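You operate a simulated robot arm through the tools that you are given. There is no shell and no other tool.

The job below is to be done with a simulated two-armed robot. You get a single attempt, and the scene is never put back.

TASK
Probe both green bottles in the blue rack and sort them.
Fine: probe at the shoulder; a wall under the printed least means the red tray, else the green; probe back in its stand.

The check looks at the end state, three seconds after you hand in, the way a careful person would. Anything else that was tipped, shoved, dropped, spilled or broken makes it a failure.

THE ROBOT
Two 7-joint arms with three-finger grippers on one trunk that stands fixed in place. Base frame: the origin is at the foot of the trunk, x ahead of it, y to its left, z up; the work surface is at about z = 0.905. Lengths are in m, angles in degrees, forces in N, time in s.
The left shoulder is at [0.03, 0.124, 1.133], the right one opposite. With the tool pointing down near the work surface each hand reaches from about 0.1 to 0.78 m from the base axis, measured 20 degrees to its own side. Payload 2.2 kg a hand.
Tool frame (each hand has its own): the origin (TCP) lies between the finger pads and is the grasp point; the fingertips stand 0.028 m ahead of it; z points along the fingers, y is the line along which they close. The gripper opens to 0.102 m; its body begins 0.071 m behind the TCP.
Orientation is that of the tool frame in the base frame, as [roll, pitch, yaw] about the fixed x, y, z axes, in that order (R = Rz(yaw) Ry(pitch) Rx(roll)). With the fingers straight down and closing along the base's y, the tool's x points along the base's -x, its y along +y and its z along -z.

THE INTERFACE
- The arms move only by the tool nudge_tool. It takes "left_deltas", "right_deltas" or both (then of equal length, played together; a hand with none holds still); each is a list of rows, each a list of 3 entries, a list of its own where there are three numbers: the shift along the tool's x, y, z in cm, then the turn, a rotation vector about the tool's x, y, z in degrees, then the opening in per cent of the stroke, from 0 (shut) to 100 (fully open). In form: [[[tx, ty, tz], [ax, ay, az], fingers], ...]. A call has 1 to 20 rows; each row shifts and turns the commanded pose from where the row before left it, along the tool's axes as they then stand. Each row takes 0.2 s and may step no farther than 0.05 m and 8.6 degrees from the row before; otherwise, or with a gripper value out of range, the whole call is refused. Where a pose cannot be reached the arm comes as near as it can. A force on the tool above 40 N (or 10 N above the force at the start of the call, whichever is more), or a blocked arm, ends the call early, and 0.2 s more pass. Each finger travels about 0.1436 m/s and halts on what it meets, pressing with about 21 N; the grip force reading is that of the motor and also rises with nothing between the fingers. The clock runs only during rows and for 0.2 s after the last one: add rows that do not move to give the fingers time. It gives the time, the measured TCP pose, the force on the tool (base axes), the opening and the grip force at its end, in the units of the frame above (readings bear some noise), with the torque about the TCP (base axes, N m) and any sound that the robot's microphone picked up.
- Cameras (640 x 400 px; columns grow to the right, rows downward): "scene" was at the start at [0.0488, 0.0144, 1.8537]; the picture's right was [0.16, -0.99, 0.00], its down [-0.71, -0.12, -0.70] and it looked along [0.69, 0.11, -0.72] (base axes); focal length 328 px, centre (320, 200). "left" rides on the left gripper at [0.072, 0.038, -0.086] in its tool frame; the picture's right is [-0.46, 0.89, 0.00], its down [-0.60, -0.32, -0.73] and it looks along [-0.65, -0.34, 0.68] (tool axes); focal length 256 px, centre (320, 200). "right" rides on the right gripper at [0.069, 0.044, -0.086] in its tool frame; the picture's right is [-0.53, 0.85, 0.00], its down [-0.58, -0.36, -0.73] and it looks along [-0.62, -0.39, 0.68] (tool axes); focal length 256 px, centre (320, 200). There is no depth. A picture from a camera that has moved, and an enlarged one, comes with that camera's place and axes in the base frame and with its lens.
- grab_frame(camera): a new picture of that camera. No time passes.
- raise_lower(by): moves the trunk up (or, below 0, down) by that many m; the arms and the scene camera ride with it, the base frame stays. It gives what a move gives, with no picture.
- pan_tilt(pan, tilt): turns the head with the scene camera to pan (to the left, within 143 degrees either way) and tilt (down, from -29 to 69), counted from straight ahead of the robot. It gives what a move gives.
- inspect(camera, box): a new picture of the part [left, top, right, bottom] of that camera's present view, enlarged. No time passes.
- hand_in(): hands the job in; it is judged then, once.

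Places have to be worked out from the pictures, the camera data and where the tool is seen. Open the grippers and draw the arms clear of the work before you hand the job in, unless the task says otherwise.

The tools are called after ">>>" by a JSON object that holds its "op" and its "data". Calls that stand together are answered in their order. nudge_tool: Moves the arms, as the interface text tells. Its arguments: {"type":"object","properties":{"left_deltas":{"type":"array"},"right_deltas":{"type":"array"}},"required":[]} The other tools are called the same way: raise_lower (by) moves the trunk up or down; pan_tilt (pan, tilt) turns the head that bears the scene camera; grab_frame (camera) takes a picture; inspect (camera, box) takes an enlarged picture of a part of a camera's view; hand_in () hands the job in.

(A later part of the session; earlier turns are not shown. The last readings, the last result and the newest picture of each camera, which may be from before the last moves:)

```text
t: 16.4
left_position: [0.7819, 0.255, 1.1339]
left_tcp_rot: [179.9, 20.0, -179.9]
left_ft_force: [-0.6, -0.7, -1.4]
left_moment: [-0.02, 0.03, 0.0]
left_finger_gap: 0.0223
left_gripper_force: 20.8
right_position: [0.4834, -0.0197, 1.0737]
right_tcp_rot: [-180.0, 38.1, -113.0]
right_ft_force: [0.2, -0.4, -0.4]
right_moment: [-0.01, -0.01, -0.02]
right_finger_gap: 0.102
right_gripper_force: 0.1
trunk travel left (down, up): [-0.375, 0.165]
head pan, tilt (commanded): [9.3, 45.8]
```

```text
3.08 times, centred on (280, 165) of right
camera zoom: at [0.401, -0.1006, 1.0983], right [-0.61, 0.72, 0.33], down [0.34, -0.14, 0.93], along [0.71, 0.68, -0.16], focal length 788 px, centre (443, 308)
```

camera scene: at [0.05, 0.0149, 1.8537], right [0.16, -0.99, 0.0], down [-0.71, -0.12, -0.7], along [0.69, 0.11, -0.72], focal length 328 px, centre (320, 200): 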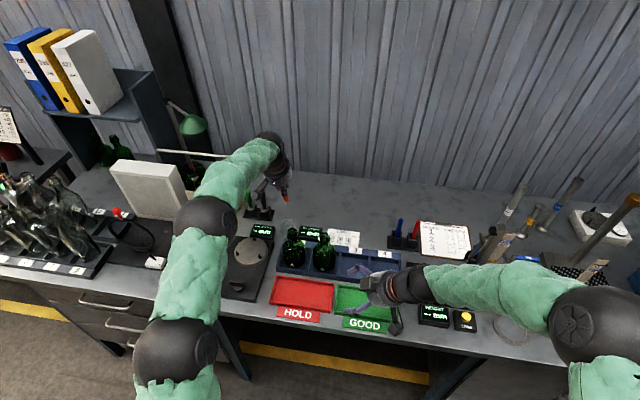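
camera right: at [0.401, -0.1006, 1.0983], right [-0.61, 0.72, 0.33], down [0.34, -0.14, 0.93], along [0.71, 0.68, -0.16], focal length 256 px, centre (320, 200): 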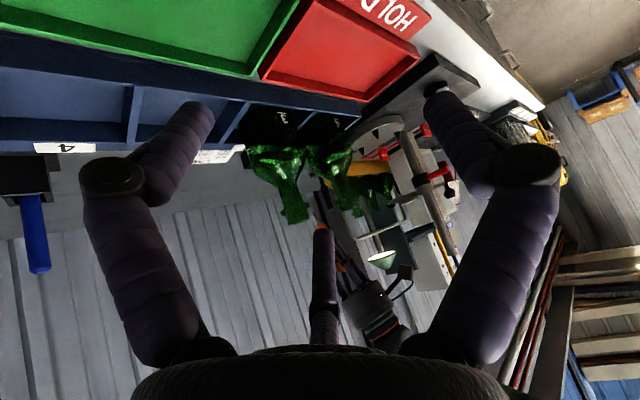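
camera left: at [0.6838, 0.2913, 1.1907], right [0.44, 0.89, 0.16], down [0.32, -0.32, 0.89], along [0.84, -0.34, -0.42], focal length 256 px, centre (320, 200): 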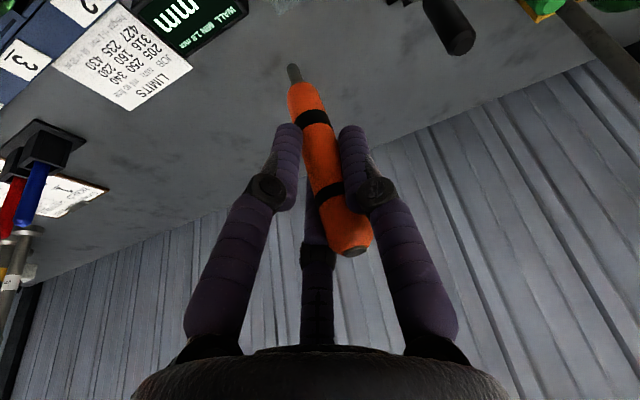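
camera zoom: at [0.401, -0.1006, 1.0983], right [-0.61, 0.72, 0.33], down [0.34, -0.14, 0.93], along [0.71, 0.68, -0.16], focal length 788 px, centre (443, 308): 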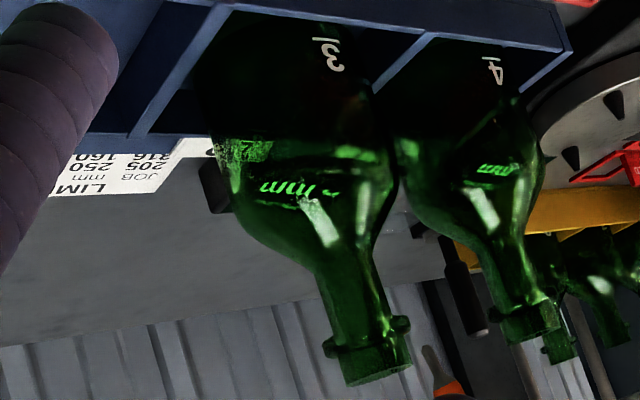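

From this side view the shoulder runs from about r 0.035 at z 0.970 up to r 0.013 at z 1.015, mouth near z 1.067; mid-shoulder is r ~0.025, z ~0.998. I carry the probe up and back toward the robot, clear of bottle 4, then tilt the tool to 62 degrees so the tip points forward-down at about 45 degrees.

>>> {"op": "nudge_tool", "data": {"left_deltas": [[[2.93, 0.75, -3.73], [0, 0, 0], 0], [[2.93, 0.75, -3.73], [0, 0, 0], 0], [[2.93, 0.75, -3.73], [0, 0, 0], 0], [[2.93, 0.75, -3.73], [0, 0, 0], 0], [[3.76, -2.62, -1.37], [0, 0, 0], 0], [[3.76, -2.62, -1.37], [0, 0, 0], 0], [[3.76, -2.62, -1.37], [0, 0, 0], 0], [[0, 0, 0], [0, -8.4, 0], 0], [[0, 0, 0], [0, -8.4, 0], 0], [[0, 0, 0], [0, -8.4, 0], 0], [[0, 0, 0], [0, -8.4, 0], 0], [[0, 0, 0], [0, -8.4, 0], 0], [[0, 0, 0], [0, 0, 0], 0]]}}

>>> {"op": "grab_frame", "data": {"camera": "left"}}

>>> {"op": "grab_frame", "data": {"camera": "right"}}

>>> {"op": "grab_frame", "data": {"camera": "scene"}}

```text
t: 19.2
left_position: [0.5004, 0.2083, 1.2337]
left_tcp_rot: [179.4, 59.8, -179.8]
left_ft_force: [-0.3, -0.3, -0.5]
left_moment: [0.01, 0.03, 0.0]
left_finger_gap: 0.0223
left_gripper_force: 21.4
right_position: [0.483, -0.0193, 1.0746]
right_tcp_rot: [179.9, 38.1, -113.0]
right_ft_force: [0.4, 0.0, 0.0]
right_moment: [0.04, 0.03, 0.01]
right_finger_gap: 0.1021
right_gripper_force: 0.0
trunk travel left (down, up): [-0.375, 0.165]
head pan, tilt (commanded): [9.3, 45.8]
```

```text
taken
camera left: at [0.3898, 0.2435, 1.2151], right [0.22, 0.89, 0.41], down [-0.33, -0.33, 0.89], along [0.92, -0.33, 0.21], focal length 256 px, centre (320, 200)
```

left: 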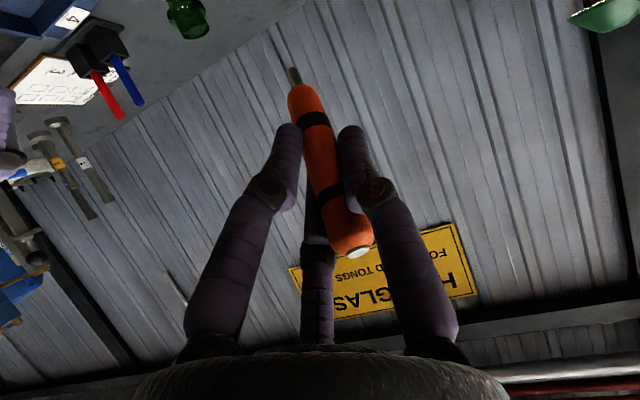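

```text
taken
camera right: at [0.4009, -0.1009, 1.0983], right [-0.61, 0.72, 0.33], down [0.34, -0.14, 0.93], along [0.71, 0.68, -0.16], focal length 256 px, centre (320, 200)
```

right: 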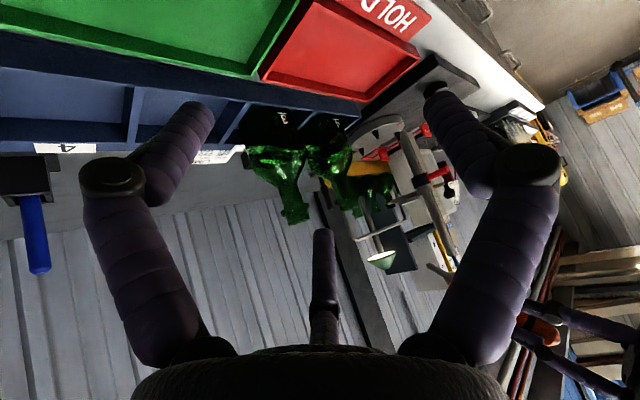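

```text
taken
camera scene: at [0.0501, 0.0141, 1.8537], right [0.16, -0.99, 0.0], down [-0.71, -0.12, -0.7], along [0.69, 0.11, -0.72], focal length 328 px, centre (320, 200)
```

scene: 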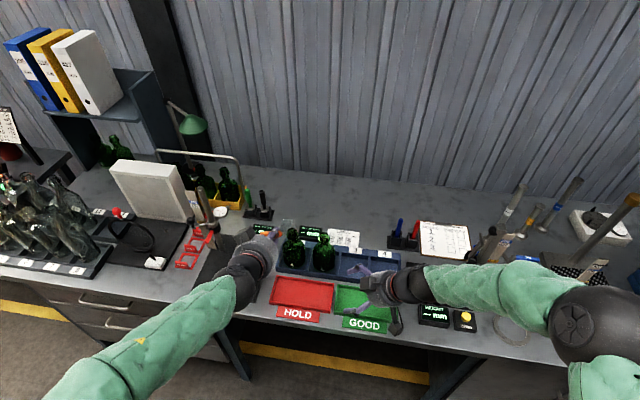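

The tilt reads 59.8 degrees and may still be settling; I let 0.4 s pass and then zoom on the probe tip from the scene camera.

>>> {"op": "nudge_tool", "data": {"left_deltas": [[[0, 0, 0], [0, 0, 0], 0], [[0, 0, 0], [0, 0, 0], 0]]}}

>>> {"op": "inspect", "data": {"camera": "scene", "box": [216, 215, 344, 295]}}

>>> {"op": "inspect", "data": {"camera": "left", "box": [256, 50, 384, 130]}}

```text
t: 19.8
left_position: [0.4998, 0.2086, 1.2339]
left_tcp_rot: [179.3, 59.9, -180.0]
left_ft_force: [1.4, -0.5, -1.1]
left_moment: [-0.05, 0.05, -0.02]
left_finger_gap: 0.0221
left_gripper_force: 21.1
right_position: [0.4819, -0.0188, 1.0733]
right_tcp_rot: [180.0, 38.0, -113.0]
right_ft_force: [0.1, -0.8, -0.4]
right_moment: [-0.04, 0.0, 0.0]
right_finger_gap: 0.1018
right_gripper_force: 0.0
trunk travel left (down, up): [-0.375, 0.165]
head pan, tilt (commanded): [9.3, 45.8]
```

```text
5.00 times, centred on (280, 255) of scene
camera zoom: at [0.0485, 0.0143, 1.8538], right [0.16, -0.99, 0.0], down [-0.71, -0.12, -0.7], along [0.69, 0.11, -0.72], focal length 1638 px, centre (520, -75)
```

zoom: 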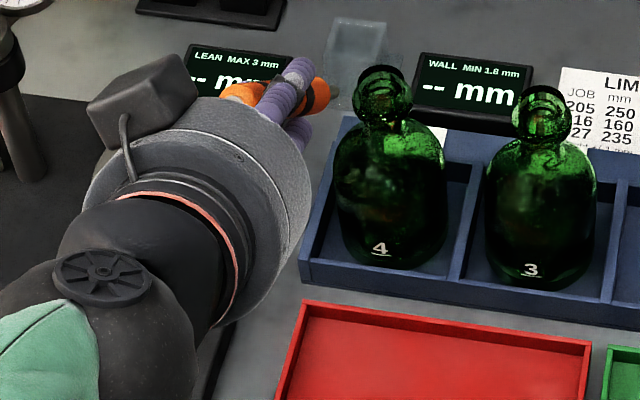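

```text
5.00 times, centred on (320, 90) of left
camera zoom: at [0.3888, 0.2436, 1.2155], right [0.22, 0.89, 0.41], down [-0.33, -0.33, 0.89], along [0.92, -0.33, 0.22], focal length 1280 px, centre (320, 750)
```

zoom: 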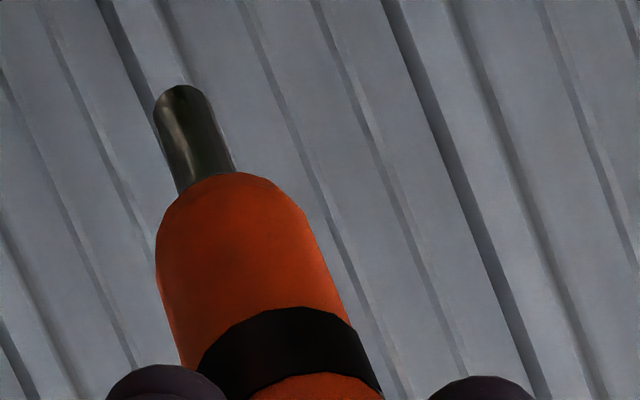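

One thing puzzles me: a box beside the hand in the scene view. I look closer to be sure what it is.

>>> {"op": "inspect", "data": {"camera": "scene", "box": [200, 215, 300, 278]}}

>>> {"op": "inspect", "data": {"camera": "scene", "box": [60, 180, 380, 400]}}

>>> {"op": "inspect", "data": {"camera": "right", "box": [400, 240, 640, 390]}}

```text
6.35 times, centred on (250, 246) of scene
camera zoom: at [0.0485, 0.0143, 1.8538], right [0.16, -0.99, 0.0], down [-0.71, -0.12, -0.7], along [0.69, 0.11, -0.72], focal length 2080 px, centre (764, -95)
```

zoom: 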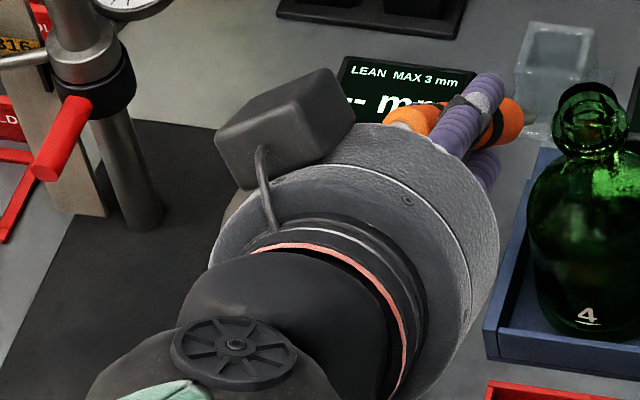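

```text
1.82 times, centred on (220, 290) of scene
camera zoom: at [0.0485, 0.0143, 1.8538], right [0.16, -0.99, 0.0], down [-0.71, -0.12, -0.7], along [0.69, 0.11, -0.72], focal length 596 px, centre (502, 36)
```

zoom: 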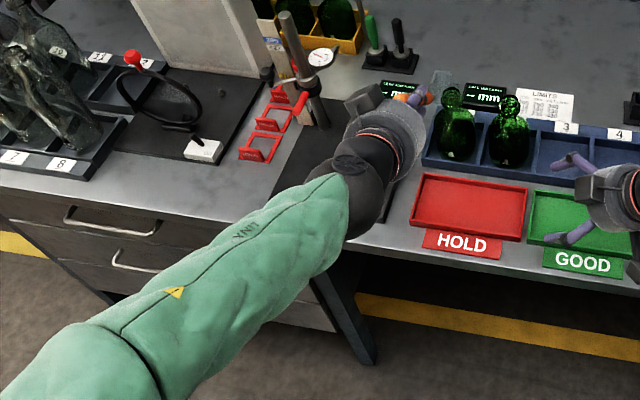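

```text
2.67 times, centred on (520, 315) of right
camera zoom: at [0.4, -0.1008, 1.0986], right [-0.61, 0.72, 0.33], down [0.34, -0.14, 0.93], along [0.71, 0.68, -0.16], focal length 683 px, centre (-213, -107)
```

zoom: 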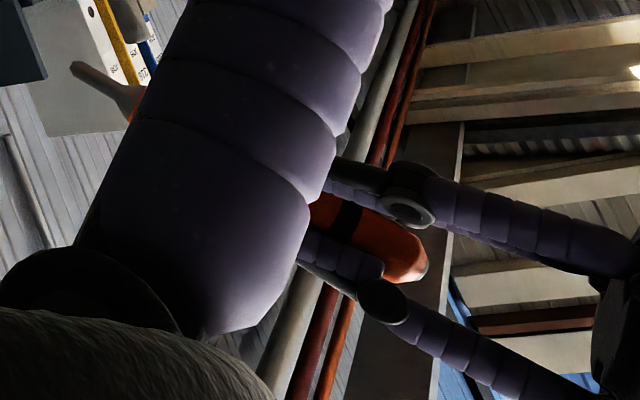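

The box is simply a second housing on the hand (the right hand shows the same two), so nothing is amiss. I now bring the tip to about 4 cm short of bottle 4's front shoulder, in line with the shoulder's normal, and check by pictures.

>>> {"op": "nudge_tool", "data": {"left_deltas": [[[2.52, 0.19, 2.61], [0, 0, 0], 0], [[2.52, 0.19, 2.61], [0, 0, 0], 0], [[2.52, 0.19, 2.61], [0, 0, 0], 0], [[2.52, 0.19, 2.61], [0, 0, 0], 0], [[0, 0, 0], [0, 0, 0], 0]]}}

>>> {"op": "grab_frame", "data": {"camera": "right"}}

>>> {"op": "grab_frame", "data": {"camera": "left"}}

>>> {"op": "inspect", "data": {"camera": "scene", "box": [232, 215, 360, 295]}}

```text
t: 21.0
left_position: [0.551, 0.1771, 1.1231]
left_tcp_rot: [179.2, 61.7, -180.0]
left_ft_force: [-0.5, -1.2, -0.5]
left_moment: [-0.01, -0.02, -0.04]
left_finger_gap: 0.0221
left_gripper_force: 21.2
left hand out of reach, approached as far as the arm can: row 2, 3, 4
right_position: [0.4821, -0.0176, 1.0742]
right_tcp_rot: [-179.9, 38.1, -112.9]
right_ft_force: [0.5, 0.0, 0.3]
right_moment: [-0.01, -0.03, -0.03]
right_finger_gap: 0.1019
right_gripper_force: 0.0
trunk travel left (down, up): [-0.375, 0.165]
head pan, tilt (commanded): [9.3, 45.8]
```

```text
taken
camera right: at [0.3992, -0.1007, 1.0989], right [-0.61, 0.72, 0.33], down [0.34, -0.14, 0.93], along [0.71, 0.68, -0.16], focal length 256 px, centre (320, 200)
```

right: 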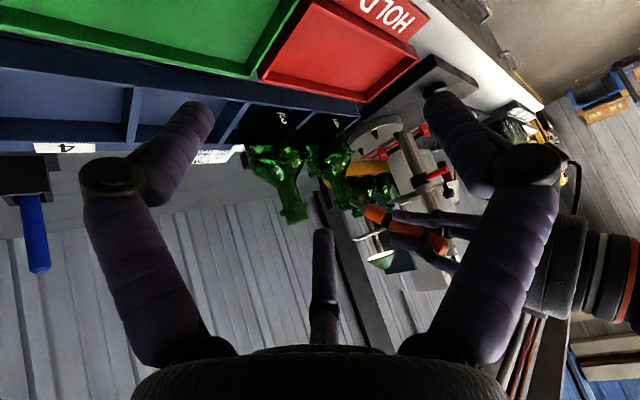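

```text
taken
camera left: at [0.441, 0.2125, 1.1012], right [0.21, 0.89, 0.41], down [-0.35, -0.33, 0.88], along [0.91, -0.33, 0.24], focal length 256 px, centre (320, 200)
```

left: 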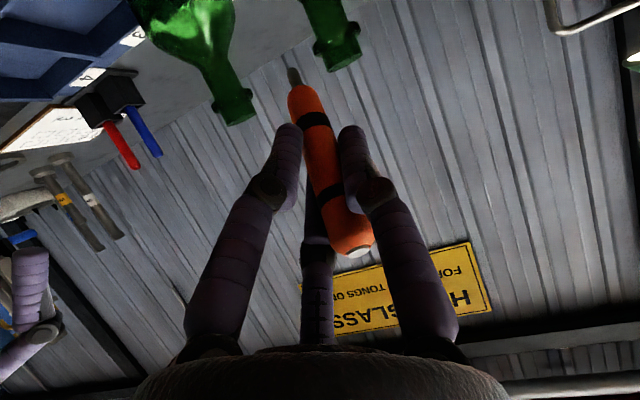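

```text
5.00 times, centred on (296, 255) of scene
camera zoom: at [0.0473, 0.0145, 1.8538], right [0.16, -0.99, 0.0], down [-0.71, -0.12, -0.7], along [0.69, 0.11, -0.72], focal length 1638 px, centre (440, -75)
```

zoom: 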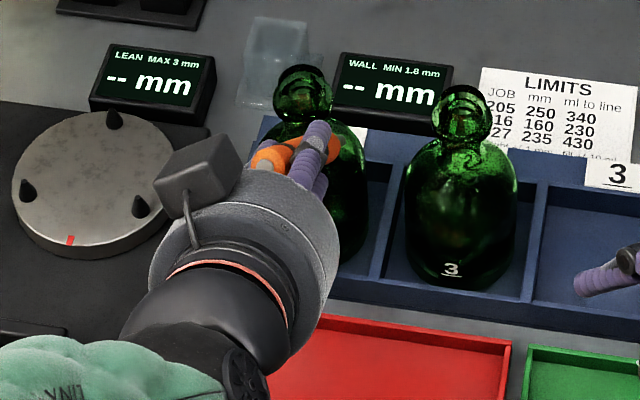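

The arm could not fully reach that steep pose (rows 2-4 clipped), though nothing was touched. I back out, then choose an easier posture: tilt about 48 degrees and yaw 20 degrees so the probe comes from the front-left.

>>> {"op": "nudge_tool", "data": {"left_deltas": [[[-2.52, -0.19, -2.61], [0, 0, 0], 0], [[-2.52, -0.19, -2.61], [0, 0, 0], 0], [[-2.52, -0.19, -2.61], [0, 0, 0], 0], [[-2.52, -0.19, -2.61], [0, 0, 0], 0], [[0, 0, 0], [0, 7, 0], 0], [[0, 0, 0], [0, 7, 0], 0], [[0, 0, 0], [4.95, 0, 4.46], 0], [[0, 0, 0], [4.95, 0, 4.46], 0], [[0, 0, 0], [4.95, 0, 4.46], 0], [[0, 0, 0], [0, 0, 0], 0], [[0, 0, 0], [0, 0, 0], 0]]}}

>>> {"op": "grab_frame", "data": {"camera": "left"}}

>>> {"op": "grab_frame", "data": {"camera": "right"}}

>>> {"op": "grab_frame", "data": {"camera": "scene"}}

```text
t: 23.4
left_position: [0.5065, 0.1684, 1.2603]
left_tcp_rot: [-180.0, 48.0, 160.1]
left_ft_force: [-0.1, 0.9, -1.6]
left_moment: [0.01, 0.01, 0.01]
left_finger_gap: 0.0223
left_gripper_force: 21.0
right_position: [0.4835, -0.0184, 1.0742]
right_tcp_rot: [180.0, 38.0, -113.0]
right_ft_force: [-1.0, -0.2, -0.3]
right_moment: [-0.01, 0.03, -0.02]
right_finger_gap: 0.1019
right_gripper_force: 0.0
trunk travel left (down, up): [-0.375, 0.165]
head pan, tilt (commanded): [9.3, 45.8]
```

```text
taken
camera left: at [0.4149, 0.2411, 1.2644], right [0.59, 0.73, 0.35], down [-0.24, -0.25, 0.94], along [0.77, -0.64, 0.02], focal length 256 px, centre (320, 200)
```

left: 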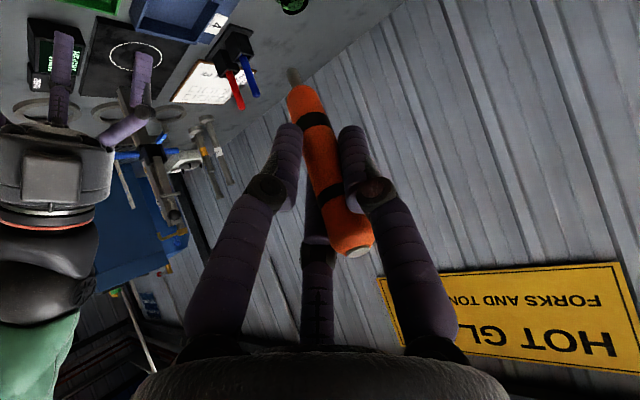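

```text
taken
camera right: at [0.4004, -0.1007, 1.0984], right [-0.61, 0.72, 0.33], down [0.34, -0.14, 0.93], along [0.71, 0.68, -0.16], focal length 256 px, centre (320, 200)
```

right: 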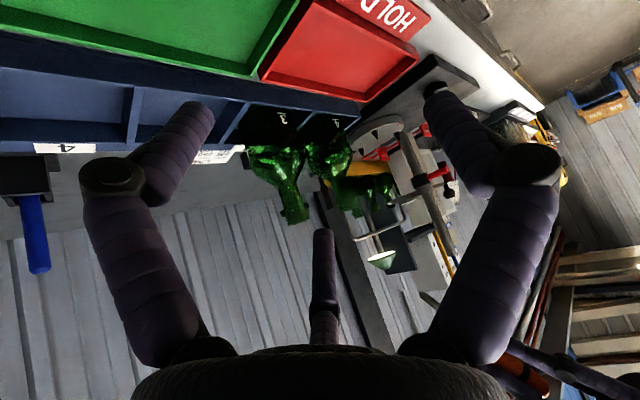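

```text
taken
camera scene: at [0.0493, 0.0146, 1.8537], right [0.16, -0.99, 0.0], down [-0.71, -0.12, -0.7], along [0.69, 0.11, -0.72], focal length 328 px, centre (320, 200)
```

scene: 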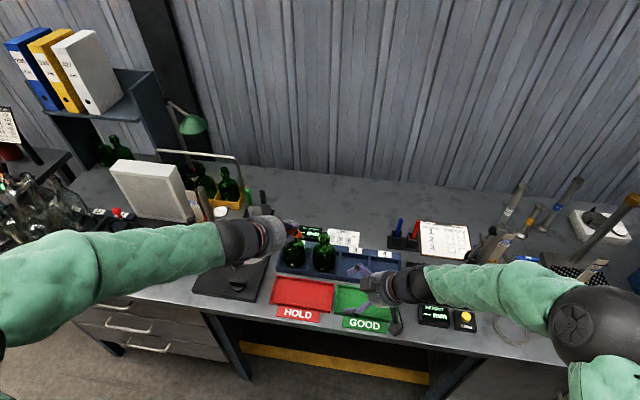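

The pose is now reached exactly (tilt 48, yaw -20). I move to about 8 cm short of the contact point along the probe's own line and look again.

>>> {"op": "nudge_tool", "data": {"left_deltas": [[[1.73, 2.6, 2.27], [0, 0, 0], 0], [[1.73, 2.6, 2.27], [0, 0, 0], 0], [[1.73, 2.6, 2.27], [0, 0, 0], 0], [[1.73, 2.6, 2.27], [0, 0, 0], 0], [[0, 0, 0], [0, 0, 0], 0]]}}

>>> {"op": "grab_frame", "data": {"camera": "left"}}

>>> {"op": "inspect", "data": {"camera": "right", "box": [240, 90, 480, 240]}}

>>> {"op": "inspect", "data": {"camera": "scene", "box": [232, 205, 360, 285]}}

```text
t: 24.6
left_position: [0.5602, 0.2595, 1.1501]
left_tcp_rot: [179.8, 48.2, 160.0]
left_ft_force: [-0.4, 0.5, -0.4]
left_moment: [0.02, 0.02, 0.0]
left_finger_gap: 0.022
left_gripper_force: 20.9
right_position: [0.482, -0.0186, 1.0736]
right_tcp_rot: [-180.0, 38.0, -112.9]
right_ft_force: [0.4, -0.2, 0.8]
right_moment: [-0.01, 0.01, -0.01]
right_finger_gap: 0.1022
right_gripper_force: 0.1
trunk travel left (down, up): [-0.375, 0.165]
head pan, tilt (commanded): [9.3, 45.8]
```

```text
taken
camera left: at [0.4683, 0.3322, 1.1535], right [0.59, 0.73, 0.35], down [-0.24, -0.25, 0.94], along [0.77, -0.64, 0.03], focal length 256 px, centre (320, 200)
```

left: 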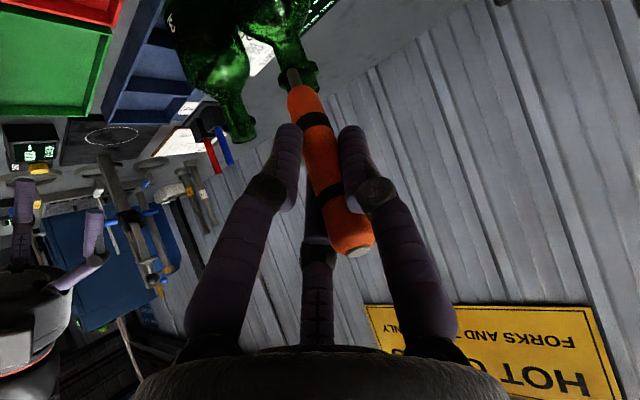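

```text
2.67 times, centred on (360, 165) of right
camera zoom: at [0.3993, -0.1014, 1.0988], right [-0.61, 0.72, 0.33], down [0.34, -0.14, 0.93], along [0.71, 0.68, -0.16], focal length 683 px, centre (213, 293)
```

zoom: 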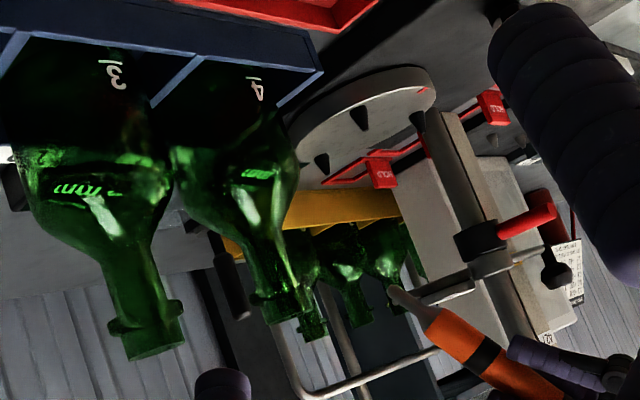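

```text
5.00 times, centred on (296, 245) of scene
camera zoom: at [0.0474, 0.0133, 1.8538], right [0.16, -0.99, 0.0], down [-0.71, -0.12, -0.7], along [0.69, 0.11, -0.72], focal length 1638 px, centre (440, -25)
```

zoom: 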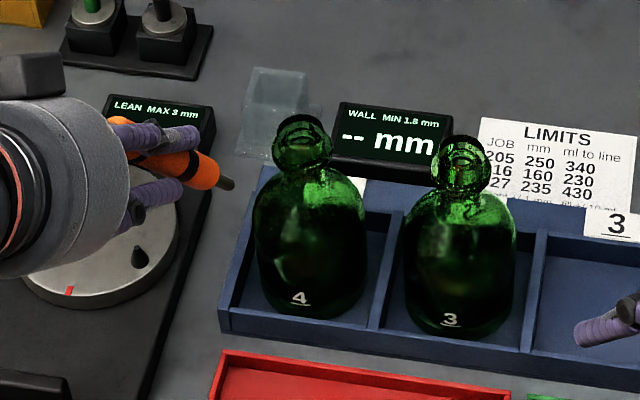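

Triangulated tip is (0.609, 0.232, 1.071), within 5 mm of prediction; bottle 4's axis is about (0.659, 0.200). I shift a few mm to aim at mid-shoulder (0.638, 0.214, 0.998) and advance to about 2.5 cm away.

>>> {"op": "nudge_tool", "data": {"left_deltas": [[[0.97, 0.36, -0.17], [0, 0, 0], 0], [[0.504, -0.234, 1.712], [0, 0, 0], 0], [[0.504, -0.234, 1.712], [0, 0, 0], 0], [[0.504, -0.234, 1.712], [0, 0, 0], 0], [[0, 0, 0], [0, 0, 0], 0]]}}

>>> {"op": "inspect", "data": {"camera": "right", "box": [240, 90, 400, 190]}}

>>> {"op": "inspect", "data": {"camera": "scene", "box": [252, 215, 332, 265]}}

>>> {"op": "inspect", "data": {"camera": "left", "box": [200, 0, 392, 120]}}

```text
t: 25.8
left_position: [0.5802, 0.2504, 1.0992]
left_tcp_rot: [179.9, 48.1, 160.0]
left_ft_force: [-0.8, 0.2, -0.5]
left_moment: [-0.02, 0.01, -0.01]
left_finger_gap: 0.022
left_gripper_force: 21.2
right_position: [0.4813, -0.0188, 1.074]
right_tcp_rot: [-180.0, 38.0, -112.9]
right_ft_force: [-0.1, -0.4, 0.8]
right_moment: [0.05, 0.0, 0.01]
right_finger_gap: 0.102
right_gripper_force: 0.1
trunk travel left (down, up): [-0.375, 0.165]
head pan, tilt (commanded): [9.3, 45.8]
```

```text
4.00 times, centred on (320, 140) of right
camera zoom: at [0.3998, -0.1006, 1.0987], right [-0.61, 0.72, 0.33], down [0.34, -0.14, 0.93], along [0.71, 0.68, -0.16], focal length 1024 px, centre (320, 440)
```

zoom: 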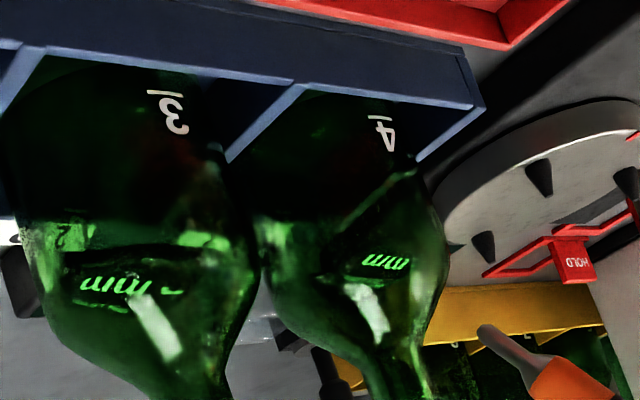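

```text
8.00 times, centred on (292, 240) of scene
camera zoom: at [0.0483, 0.0146, 1.8538], right [0.16, -0.99, 0.0], down [-0.71, -0.12, -0.7], along [0.69, 0.11, -0.72], focal length 2621 px, centre (544, -120)
```

zoom: 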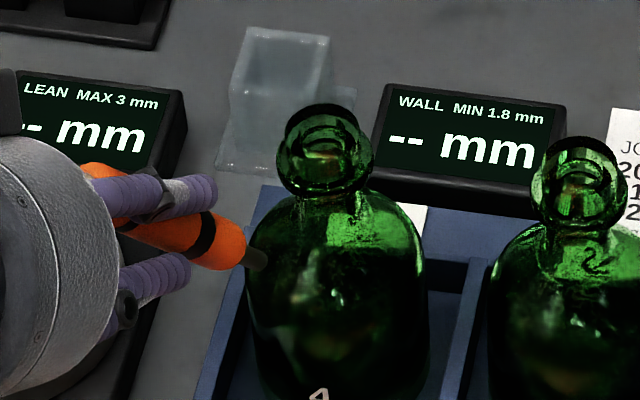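

```text
3.33 times, centred on (296, 60) of left
camera zoom: at [0.4875, 0.3219, 1.1018], right [0.59, 0.73, 0.35], down [-0.24, -0.25, 0.94], along [0.77, -0.64, 0.03], focal length 853 px, centre (400, 667)
```

zoom: 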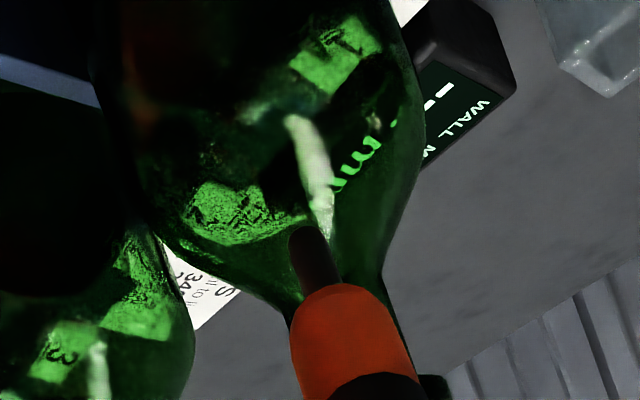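

Tip is now at (0.627, 0.220, 1.020), about 2.5 cm from the aimed spot. I advance 1.6 cm in small rows and check.

>>> {"op": "nudge_tool", "data": {"left_deltas": [[[0.112, -0.052, 0.38], [0, 0, 0], 0], [[0.112, -0.052, 0.38], [0, 0, 0], 0], [[0.112, -0.052, 0.38], [0, 0, 0], 0], [[0.112, -0.052, 0.38], [0, 0, 0], 0], [[0, 0, 0], [0, 0, 0], 0]]}}

>>> {"op": "inspect", "data": {"camera": "right", "box": [290, 110, 418, 190]}}

>>> {"op": "inspect", "data": {"camera": "scene", "box": [252, 215, 332, 265]}}

```text
t: 27.0
left_position: [0.5868, 0.2444, 1.0837]
left_tcp_rot: [179.9, 48.1, 160.2]
left_ft_force: [-0.2, 0.6, -1.0]
left_moment: [0.02, 0.04, 0.0]
left_finger_gap: 0.0222
left_gripper_force: 20.8
right_position: [0.4824, -0.0182, 1.0741]
right_tcp_rot: [-179.9, 38.0, -112.9]
right_ft_force: [-0.5, -0.1, -0.1]
right_moment: [0.02, 0.02, -0.04]
right_finger_gap: 0.1018
right_gripper_force: 0.1
trunk travel left (down, up): [-0.375, 0.165]
head pan, tilt (commanded): [9.3, 45.8]
```

```text
5.00 times, centred on (354, 150) of right
camera zoom: at [0.4001, -0.1007, 1.0986], right [-0.61, 0.72, 0.33], down [0.34, -0.14, 0.93], along [0.71, 0.68, -0.16], focal length 1280 px, centre (150, 450)
```

zoom: 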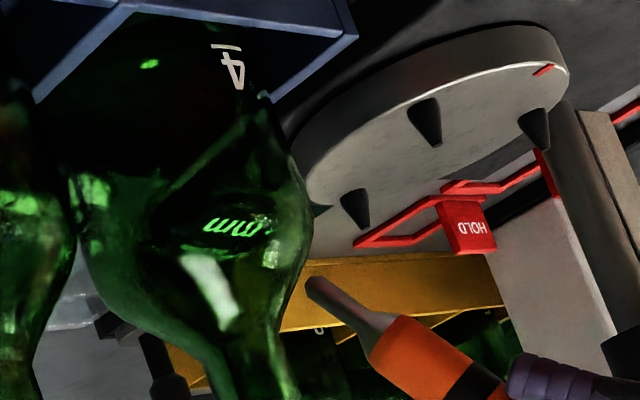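

```text
8.00 times, centred on (292, 240) of scene
camera zoom: at [0.0488, 0.0144, 1.8537], right [0.16, -0.99, 0.0], down [-0.71, -0.12, -0.7], along [0.69, 0.11, -0.72], focal length 2621 px, centre (544, -120)
```

zoom: 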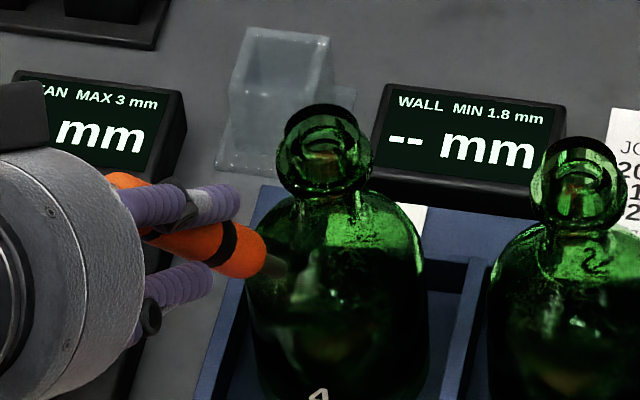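

Tip at about (0.634, 0.2135, 1.007), roughly 8 mm from the glass. I continue in 2 mm steps.

>>> {"op": "nudge_tool", "data": {"left_deltas": [[[0.056, -0.026, 0.19], [0, 0, 0], 0], [[0.056, -0.026, 0.19], [0, 0, 0], 0], [[0, 0, 0], [0, 0, 0], 0]]}}

>>> {"op": "inspect", "data": {"camera": "right", "box": [306, 120, 386, 170]}}

>>> {"op": "inspect", "data": {"camera": "scene", "box": [252, 215, 332, 265]}}

```text
t: 27.8
left_position: [0.5875, 0.2442, 1.0815]
left_tcp_rot: [180.0, 48.2, 160.2]
left_ft_force: [-2.5, 0.7, 4.6]
left_moment: [0.01, 0.03, 0.0]
left_finger_gap: 0.0221
left_gripper_force: 20.8
right_position: [0.4822, -0.0184, 1.0749]
right_tcp_rot: [-179.9, 38.0, -113.0]
right_ft_force: [0.8, 0.9, 0.4]
right_moment: [0.04, 0.02, 0.0]
right_finger_gap: 0.102
right_gripper_force: 0.1
trunk travel left (down, up): [-0.375, 0.165]
head pan, tilt (commanded): [9.3, 45.8]
```

```text
8.00 times, centred on (346, 145) of right
camera zoom: at [0.3995, -0.1007, 1.0988], right [-0.61, 0.72, 0.33], down [0.34, -0.14, 0.93], along [0.71, 0.68, -0.16], focal length 2048 px, centre (112, 640)
```

zoom: 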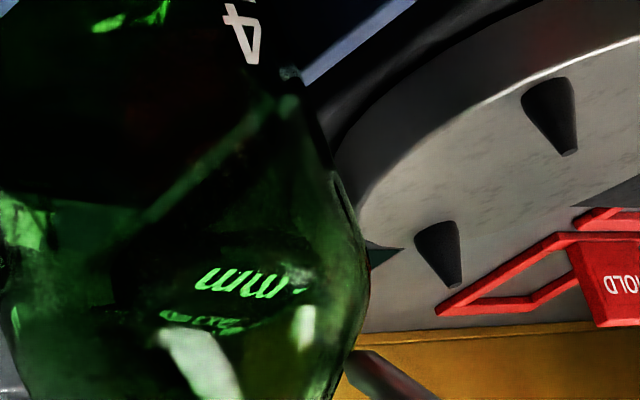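

```text
8.00 times, centred on (292, 240) of scene
camera zoom: at [0.0478, 0.0144, 1.8538], right [0.16, -0.99, 0.0], down [-0.71, -0.12, -0.7], along [0.69, 0.11, -0.72], focal length 2621 px, centre (544, -120)
```

zoom: 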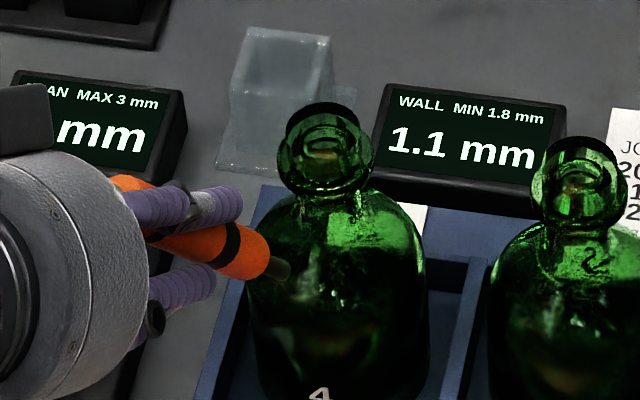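

Contact with about 5 N and the display changed. I read it up close.

>>> {"op": "inspect", "data": {"camera": "scene", "box": [296, 222, 328, 242]}}

>>> {"op": "inspect", "data": {"camera": "left", "box": [220, 0, 380, 100]}}

```text
16.00 times, centred on (312, 232) of scene
camera zoom: at [0.0478, 0.0144, 1.8538], right [0.16, -0.99, 0.0], down [-0.71, -0.12, -0.7], along [0.69, 0.11, -0.72], focal length 5242 px, centre (448, -312)
```

zoom: 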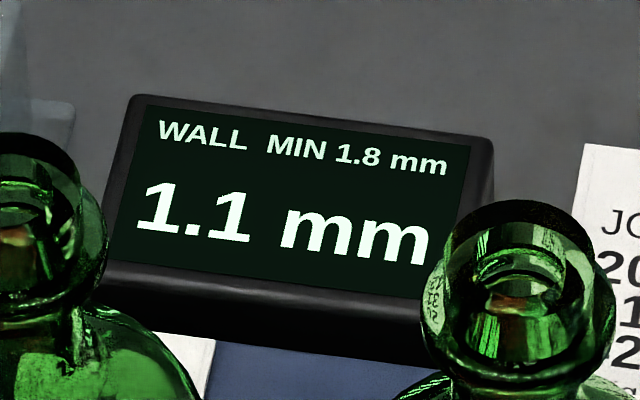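

```text
4.00 times, centred on (300, 50) of left
camera zoom: at [0.496, 0.3162, 1.0849], right [0.59, 0.73, 0.35], down [-0.24, -0.25, 0.94], along [0.77, -0.64, 0.03], focal length 1024 px, centre (400, 800)
```

zoom: 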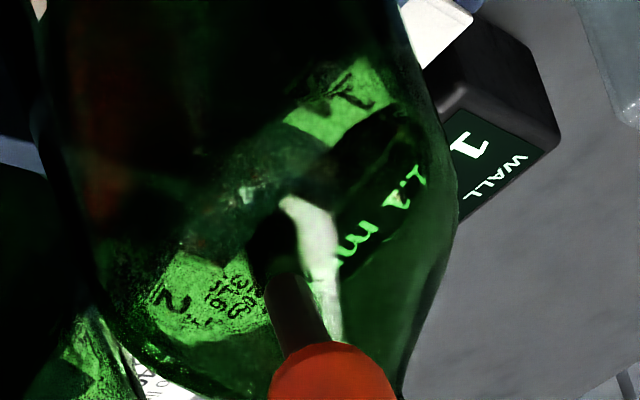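

Bottle 4 reads 1.1 mm, under the 1.8 mm minimum. I back off to confirm the display behaviour and take a second reading slightly lower on the shoulder for certainty.

>>> {"op": "nudge_tool", "data": {"left_deltas": [[[-0.224, 0.104, -0.76], [0, 0, 0], 0], [[0.9, 0.11, 0.18], [0, 0, 0], 0], [[0, 0, 0], [0, 0, 0], 0]]}}

>>> {"op": "inspect", "data": {"camera": "scene", "box": [252, 215, 332, 265]}}

>>> {"op": "inspect", "data": {"camera": "right", "box": [306, 120, 386, 170]}}

```text
t: 28.6
left_position: [0.5817, 0.2485, 1.0803]
left_tcp_rot: [179.9, 48.0, 160.0]
left_ft_force: [0.1, 0.6, -1.1]
left_moment: [-0.01, 0.03, -0.04]
left_finger_gap: 0.0223
left_gripper_force: 21.6
right_position: [0.4829, -0.0189, 1.0751]
right_tcp_rot: [179.9, 38.0, -112.9]
right_ft_force: [0.2, 0.7, -0.7]
right_moment: [0.0, 0.01, -0.04]
right_finger_gap: 0.102
right_gripper_force: 0.0
trunk travel left (down, up): [-0.375, 0.165]
head pan, tilt (commanded): [9.3, 45.8]
```

```text
8.00 times, centred on (292, 240) of scene
camera zoom: at [0.0488, 0.0142, 1.8537], right [0.16, -0.99, 0.0], down [-0.71, -0.12, -0.7], along [0.69, 0.11, -0.72], focal length 2621 px, centre (544, -120)
```

zoom: 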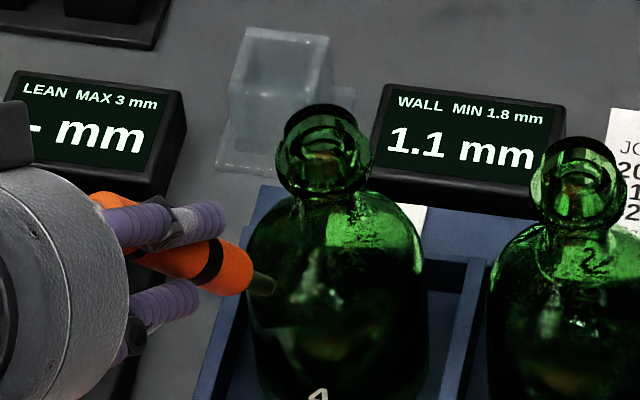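

```text
8.00 times, centred on (346, 145) of right
camera zoom: at [0.4001, -0.1009, 1.0985], right [-0.61, 0.72, 0.33], down [0.34, -0.14, 0.93], along [0.71, 0.68, -0.16], focal length 2048 px, centre (112, 640)
```

zoom: 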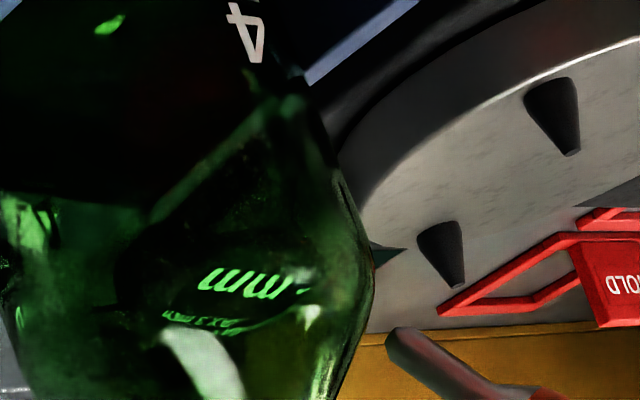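

The display holds its last value after contact. I advance again in 2 mm steps for the second, lower reading.

>>> {"op": "nudge_tool", "data": {"left_deltas": [[[0.056, -0.026, 0.19], [0, 0, 0], 0], [[0.056, -0.026, 0.19], [0, 0, 0], 0], [[0.056, -0.026, 0.19], [0, 0, 0], 0], [[0, 0, 0], [0, 0, 0], 0]]}}

>>> {"op": "inspect", "data": {"camera": "scene", "box": [252, 215, 332, 265]}}

>>> {"op": "inspect", "data": {"camera": "right", "box": [306, 120, 386, 170]}}

```text
t: 29.6
left_position: [0.5834, 0.2467, 1.0752]
left_tcp_rot: [179.9, 48.1, 160.0]
left_ft_force: [-2.6, 1.5, 2.6]
left_moment: [0.03, 0.01, 0.0]
left_finger_gap: 0.0219
left_gripper_force: 21.0
right_position: [0.482, -0.0188, 1.0727]
right_tcp_rot: [180.0, 38.0, -112.9]
right_ft_force: [-0.2, -0.3, -0.1]
right_moment: [0.01, 0.02, -0.02]
right_finger_gap: 0.1016
right_gripper_force: 0.1
trunk travel left (down, up): [-0.375, 0.165]
head pan, tilt (commanded): [9.3, 45.8]
```

```text
8.00 times, centred on (292, 240) of scene
camera zoom: at [0.048, 0.0145, 1.8538], right [0.16, -0.99, 0.0], down [-0.71, -0.12, -0.7], along [0.69, 0.11, -0.72], focal length 2621 px, centre (544, -120)
```

zoom: 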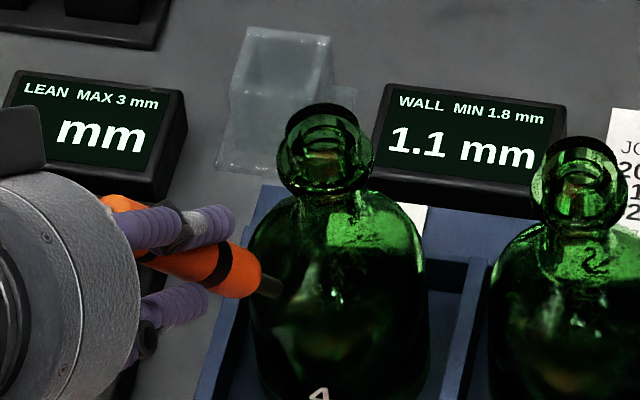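

```text
8.00 times, centred on (346, 145) of right
camera zoom: at [0.3997, -0.1006, 1.0988], right [-0.61, 0.72, 0.33], down [0.34, -0.14, 0.93], along [0.71, 0.68, -0.16], focal length 2048 px, centre (112, 640)
```

zoom: 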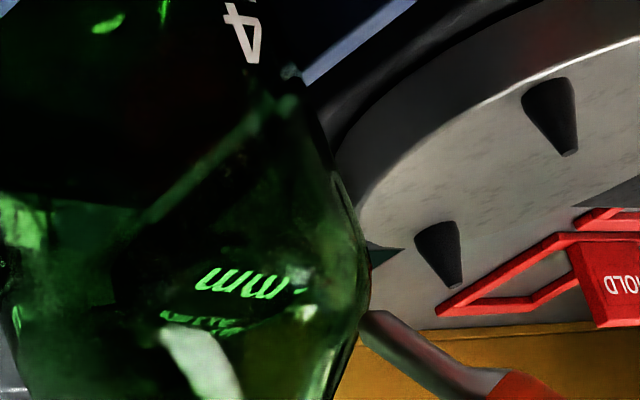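

Still 1.1 mm, so bottle 4 is a HOLD. I retreat 8 cm along the probe's line, shift across to bottle 3's line, and advance to about 2.5 cm short of its shoulder.

>>> {"op": "nudge_tool", "data": {"left_deltas": [[[-0.56, 0.26, -1.902], [0, 0, 0], 0], [[-0.56, 0.26, -1.902], [0, 0, 0], 0], [[-0.56, 0.26, -1.902], [0, 0, 0], 0], [[-0.56, 0.26, -1.902], [0, 0, 0], 0], [[-0.893, -3.19, 1.09], [0, 0, 0], 0], [[-0.893, -3.19, 1.09], [0, 0, 0], 0], [[-0.893, -3.19, 1.09], [0, 0, 0], 0], [[0.42, -0.195, 1.4265], [0, 0, 0], 0], [[0.42, -0.195, 1.4265], [0, 0, 0], 0], [[0.42, -0.195, 1.4265], [0, 0, 0], 0], [[0, 0, 0], [0, 0, 0], 0]]}}

>>> {"op": "inspect", "data": {"camera": "scene", "box": [262, 215, 342, 265]}}

>>> {"op": "inspect", "data": {"camera": "right", "box": [230, 100, 390, 200]}}

>>> {"op": "grab_frame", "data": {"camera": "left"}}

```text
t: 32.0
left_position: [0.5754, 0.1516, 1.1011]
left_tcp_rot: [180.0, 48.0, 160.1]
left_ft_force: [0.3, -0.7, -0.9]
left_moment: [0.03, 0.01, -0.02]
left_finger_gap: 0.0218
left_gripper_force: 20.7
right_position: [0.4815, -0.0192, 1.0734]
right_tcp_rot: [-180.0, 38.1, -112.9]
right_ft_force: [0.1, 0.4, 0.4]
right_moment: [0.01, -0.05, -0.01]
right_finger_gap: 0.102
right_gripper_force: 0.0
trunk travel left (down, up): [-0.375, 0.165]
head pan, tilt (commanded): [9.3, 45.8]
```

```text
8.00 times, centred on (302, 240) of scene
camera zoom: at [0.0482, 0.0144, 1.8538], right [0.16, -0.99, 0.0], down [-0.71, -0.12, -0.7], along [0.69, 0.11, -0.72], focal length 2621 px, centre (464, -120)
```

zoom: 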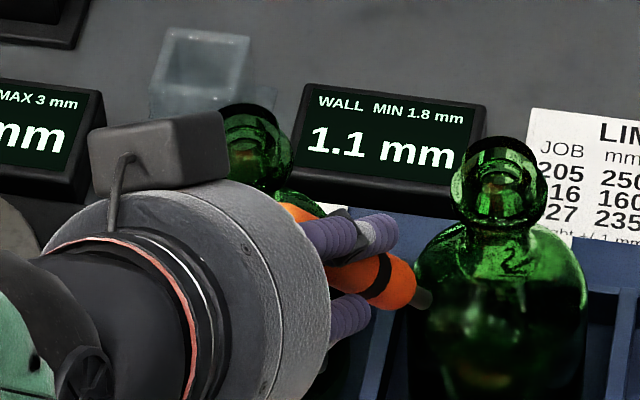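

```text
4.00 times, centred on (310, 150) of right
camera zoom: at [0.3997, -0.1007, 1.0987], right [-0.61, 0.72, 0.33], down [0.34, -0.14, 0.93], along [0.71, 0.68, -0.16], focal length 1024 px, centre (360, 400)
```

zoom: 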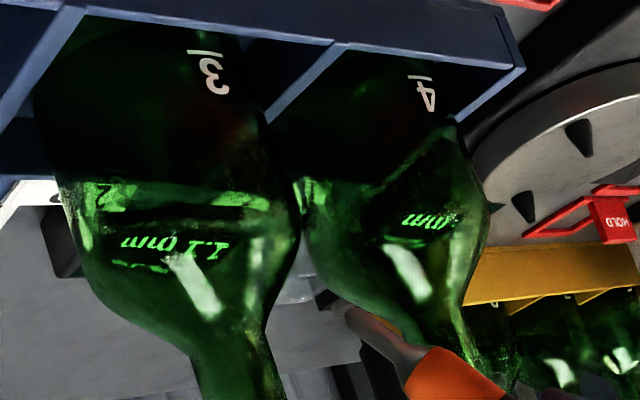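

```text
taken
camera left: at [0.4824, 0.2247, 1.1055], right [0.59, 0.73, 0.35], down [-0.24, -0.25, 0.94], along [0.77, -0.64, 0.02], focal length 256 px, centre (320, 200)
```

left: 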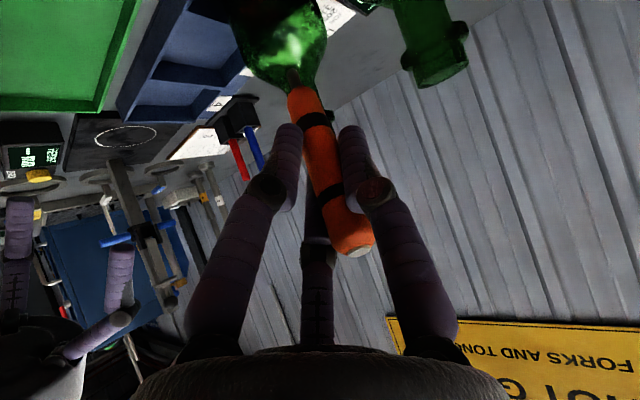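

Tip is near (0.626, 0.123, 1.019), about 2 cm from bottle 3's shoulder. I advance 1.2 cm, then go on in 2 mm steps.

>>> {"op": "nudge_tool", "data": {"left_deltas": [[[0.112, -0.052, 0.38], [0, 0, 0], 0], [[0.112, -0.052, 0.38], [0, 0, 0], 0], [[0.112, -0.052, 0.38], [0, 0, 0], 0], [[0, 0, 0], [0, 0, 0], 0]]}}

>>> {"op": "inspect", "data": {"camera": "scene", "box": [262, 215, 342, 265]}}

>>> {"op": "inspect", "data": {"camera": "right", "box": [270, 120, 350, 170]}}

```text
t: 33.0
left_position: [0.5813, 0.1474, 1.0915]
left_tcp_rot: [179.9, 48.0, 160.0]
left_ft_force: [0.1, -0.5, -0.6]
left_moment: [0.01, 0.04, 0.01]
left_finger_gap: 0.0221
left_gripper_force: 20.9
right_position: [0.4814, -0.0178, 1.0728]
right_tcp_rot: [179.9, 38.0, -112.9]
right_ft_force: [-0.4, 0.3, -0.7]
right_moment: [0.0, -0.03, -0.05]
right_finger_gap: 0.1019
right_gripper_force: 0.1
trunk travel left (down, up): [-0.375, 0.165]
head pan, tilt (commanded): [9.3, 45.8]
```

```text
8.00 times, centred on (302, 240) of scene
camera zoom: at [0.0486, 0.0143, 1.8538], right [0.16, -0.99, 0.0], down [-0.71, -0.12, -0.7], along [0.69, 0.11, -0.72], focal length 2621 px, centre (464, -120)
```

zoom: 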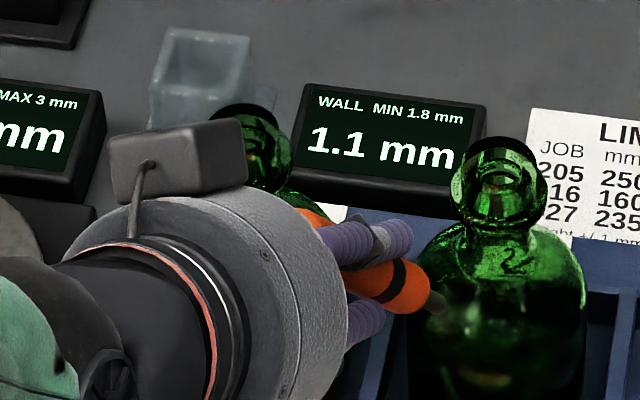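

```text
8.00 times, centred on (310, 145) of right
camera zoom: at [0.4, -0.1008, 1.0986], right [-0.61, 0.72, 0.33], down [0.34, -0.14, 0.93], along [0.71, 0.68, -0.16], focal length 2048 px, centre (400, 640)
```

zoom: 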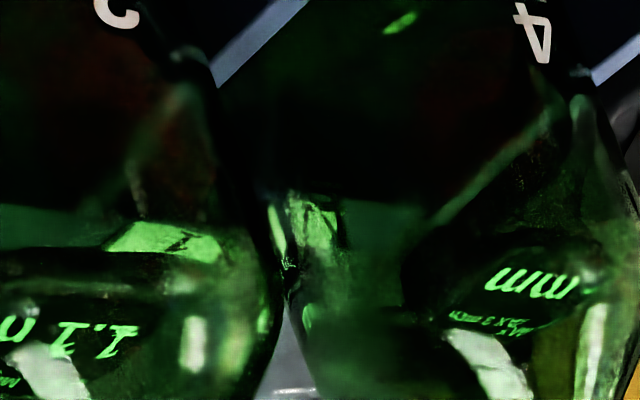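

No contact yet. I go on 4 mm in 2 mm rows and read force and display.

>>> {"op": "nudge_tool", "data": {"left_deltas": [[[0.056, -0.026, 0.19], [0, 0, 0], 0], [[0.056, -0.026, 0.19], [0, 0, 0], 0], [[0, 0, 0], [0, 0, 0], 0]]}}

>>> {"op": "inspect", "data": {"camera": "scene", "box": [262, 215, 342, 265]}}

>>> {"op": "inspect", "data": {"camera": "right", "box": [260, 120, 388, 200]}}

```text
t: 33.8
left_position: [0.5813, 0.1472, 1.0876]
left_tcp_rot: [179.9, 48.1, 160.1]
left_ft_force: [-0.4, -0.2, -0.8]
left_moment: [-0.03, 0.0, 0.01]
left_finger_gap: 0.022
left_gripper_force: 20.9
right_position: [0.4826, -0.0182, 1.0742]
right_tcp_rot: [180.0, 38.0, -113.0]
right_ft_force: [0.7, 1.1, -0.9]
right_moment: [0.01, -0.02, -0.01]
right_finger_gap: 0.102
right_gripper_force: 0.0
trunk travel left (down, up): [-0.375, 0.165]
head pan, tilt (commanded): [9.3, 45.8]
```

```text
8.00 times, centred on (302, 240) of scene
camera zoom: at [0.0488, 0.0144, 1.8537], right [0.16, -0.99, 0.0], down [-0.71, -0.12, -0.7], along [0.69, 0.11, -0.72], focal length 2621 px, centre (464, -120)
```

zoom: 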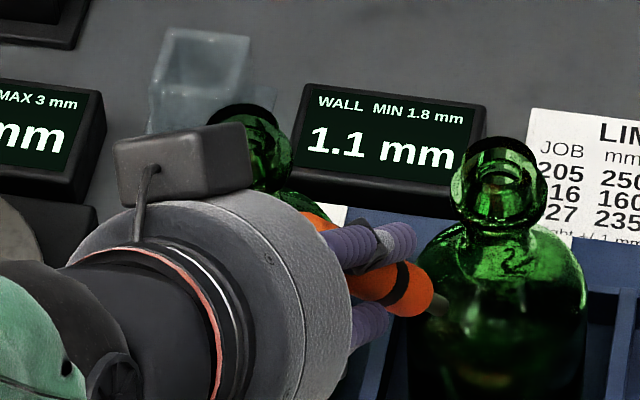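

```text
5.00 times, centred on (324, 160) of right
camera zoom: at [0.4001, -0.1008, 1.0986], right [-0.61, 0.72, 0.33], down [0.34, -0.14, 0.93], along [0.71, 0.68, -0.16], focal length 1280 px, centre (300, 400)
```

zoom: 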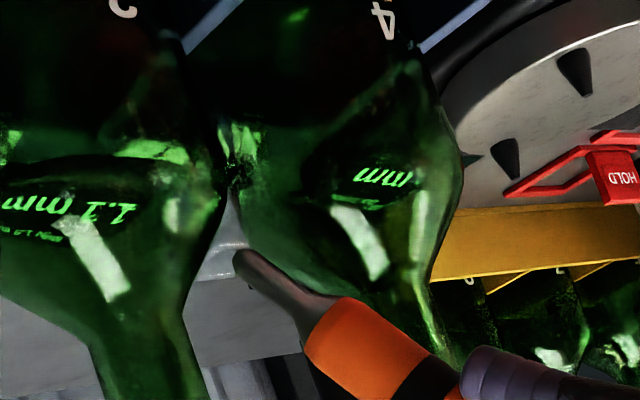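

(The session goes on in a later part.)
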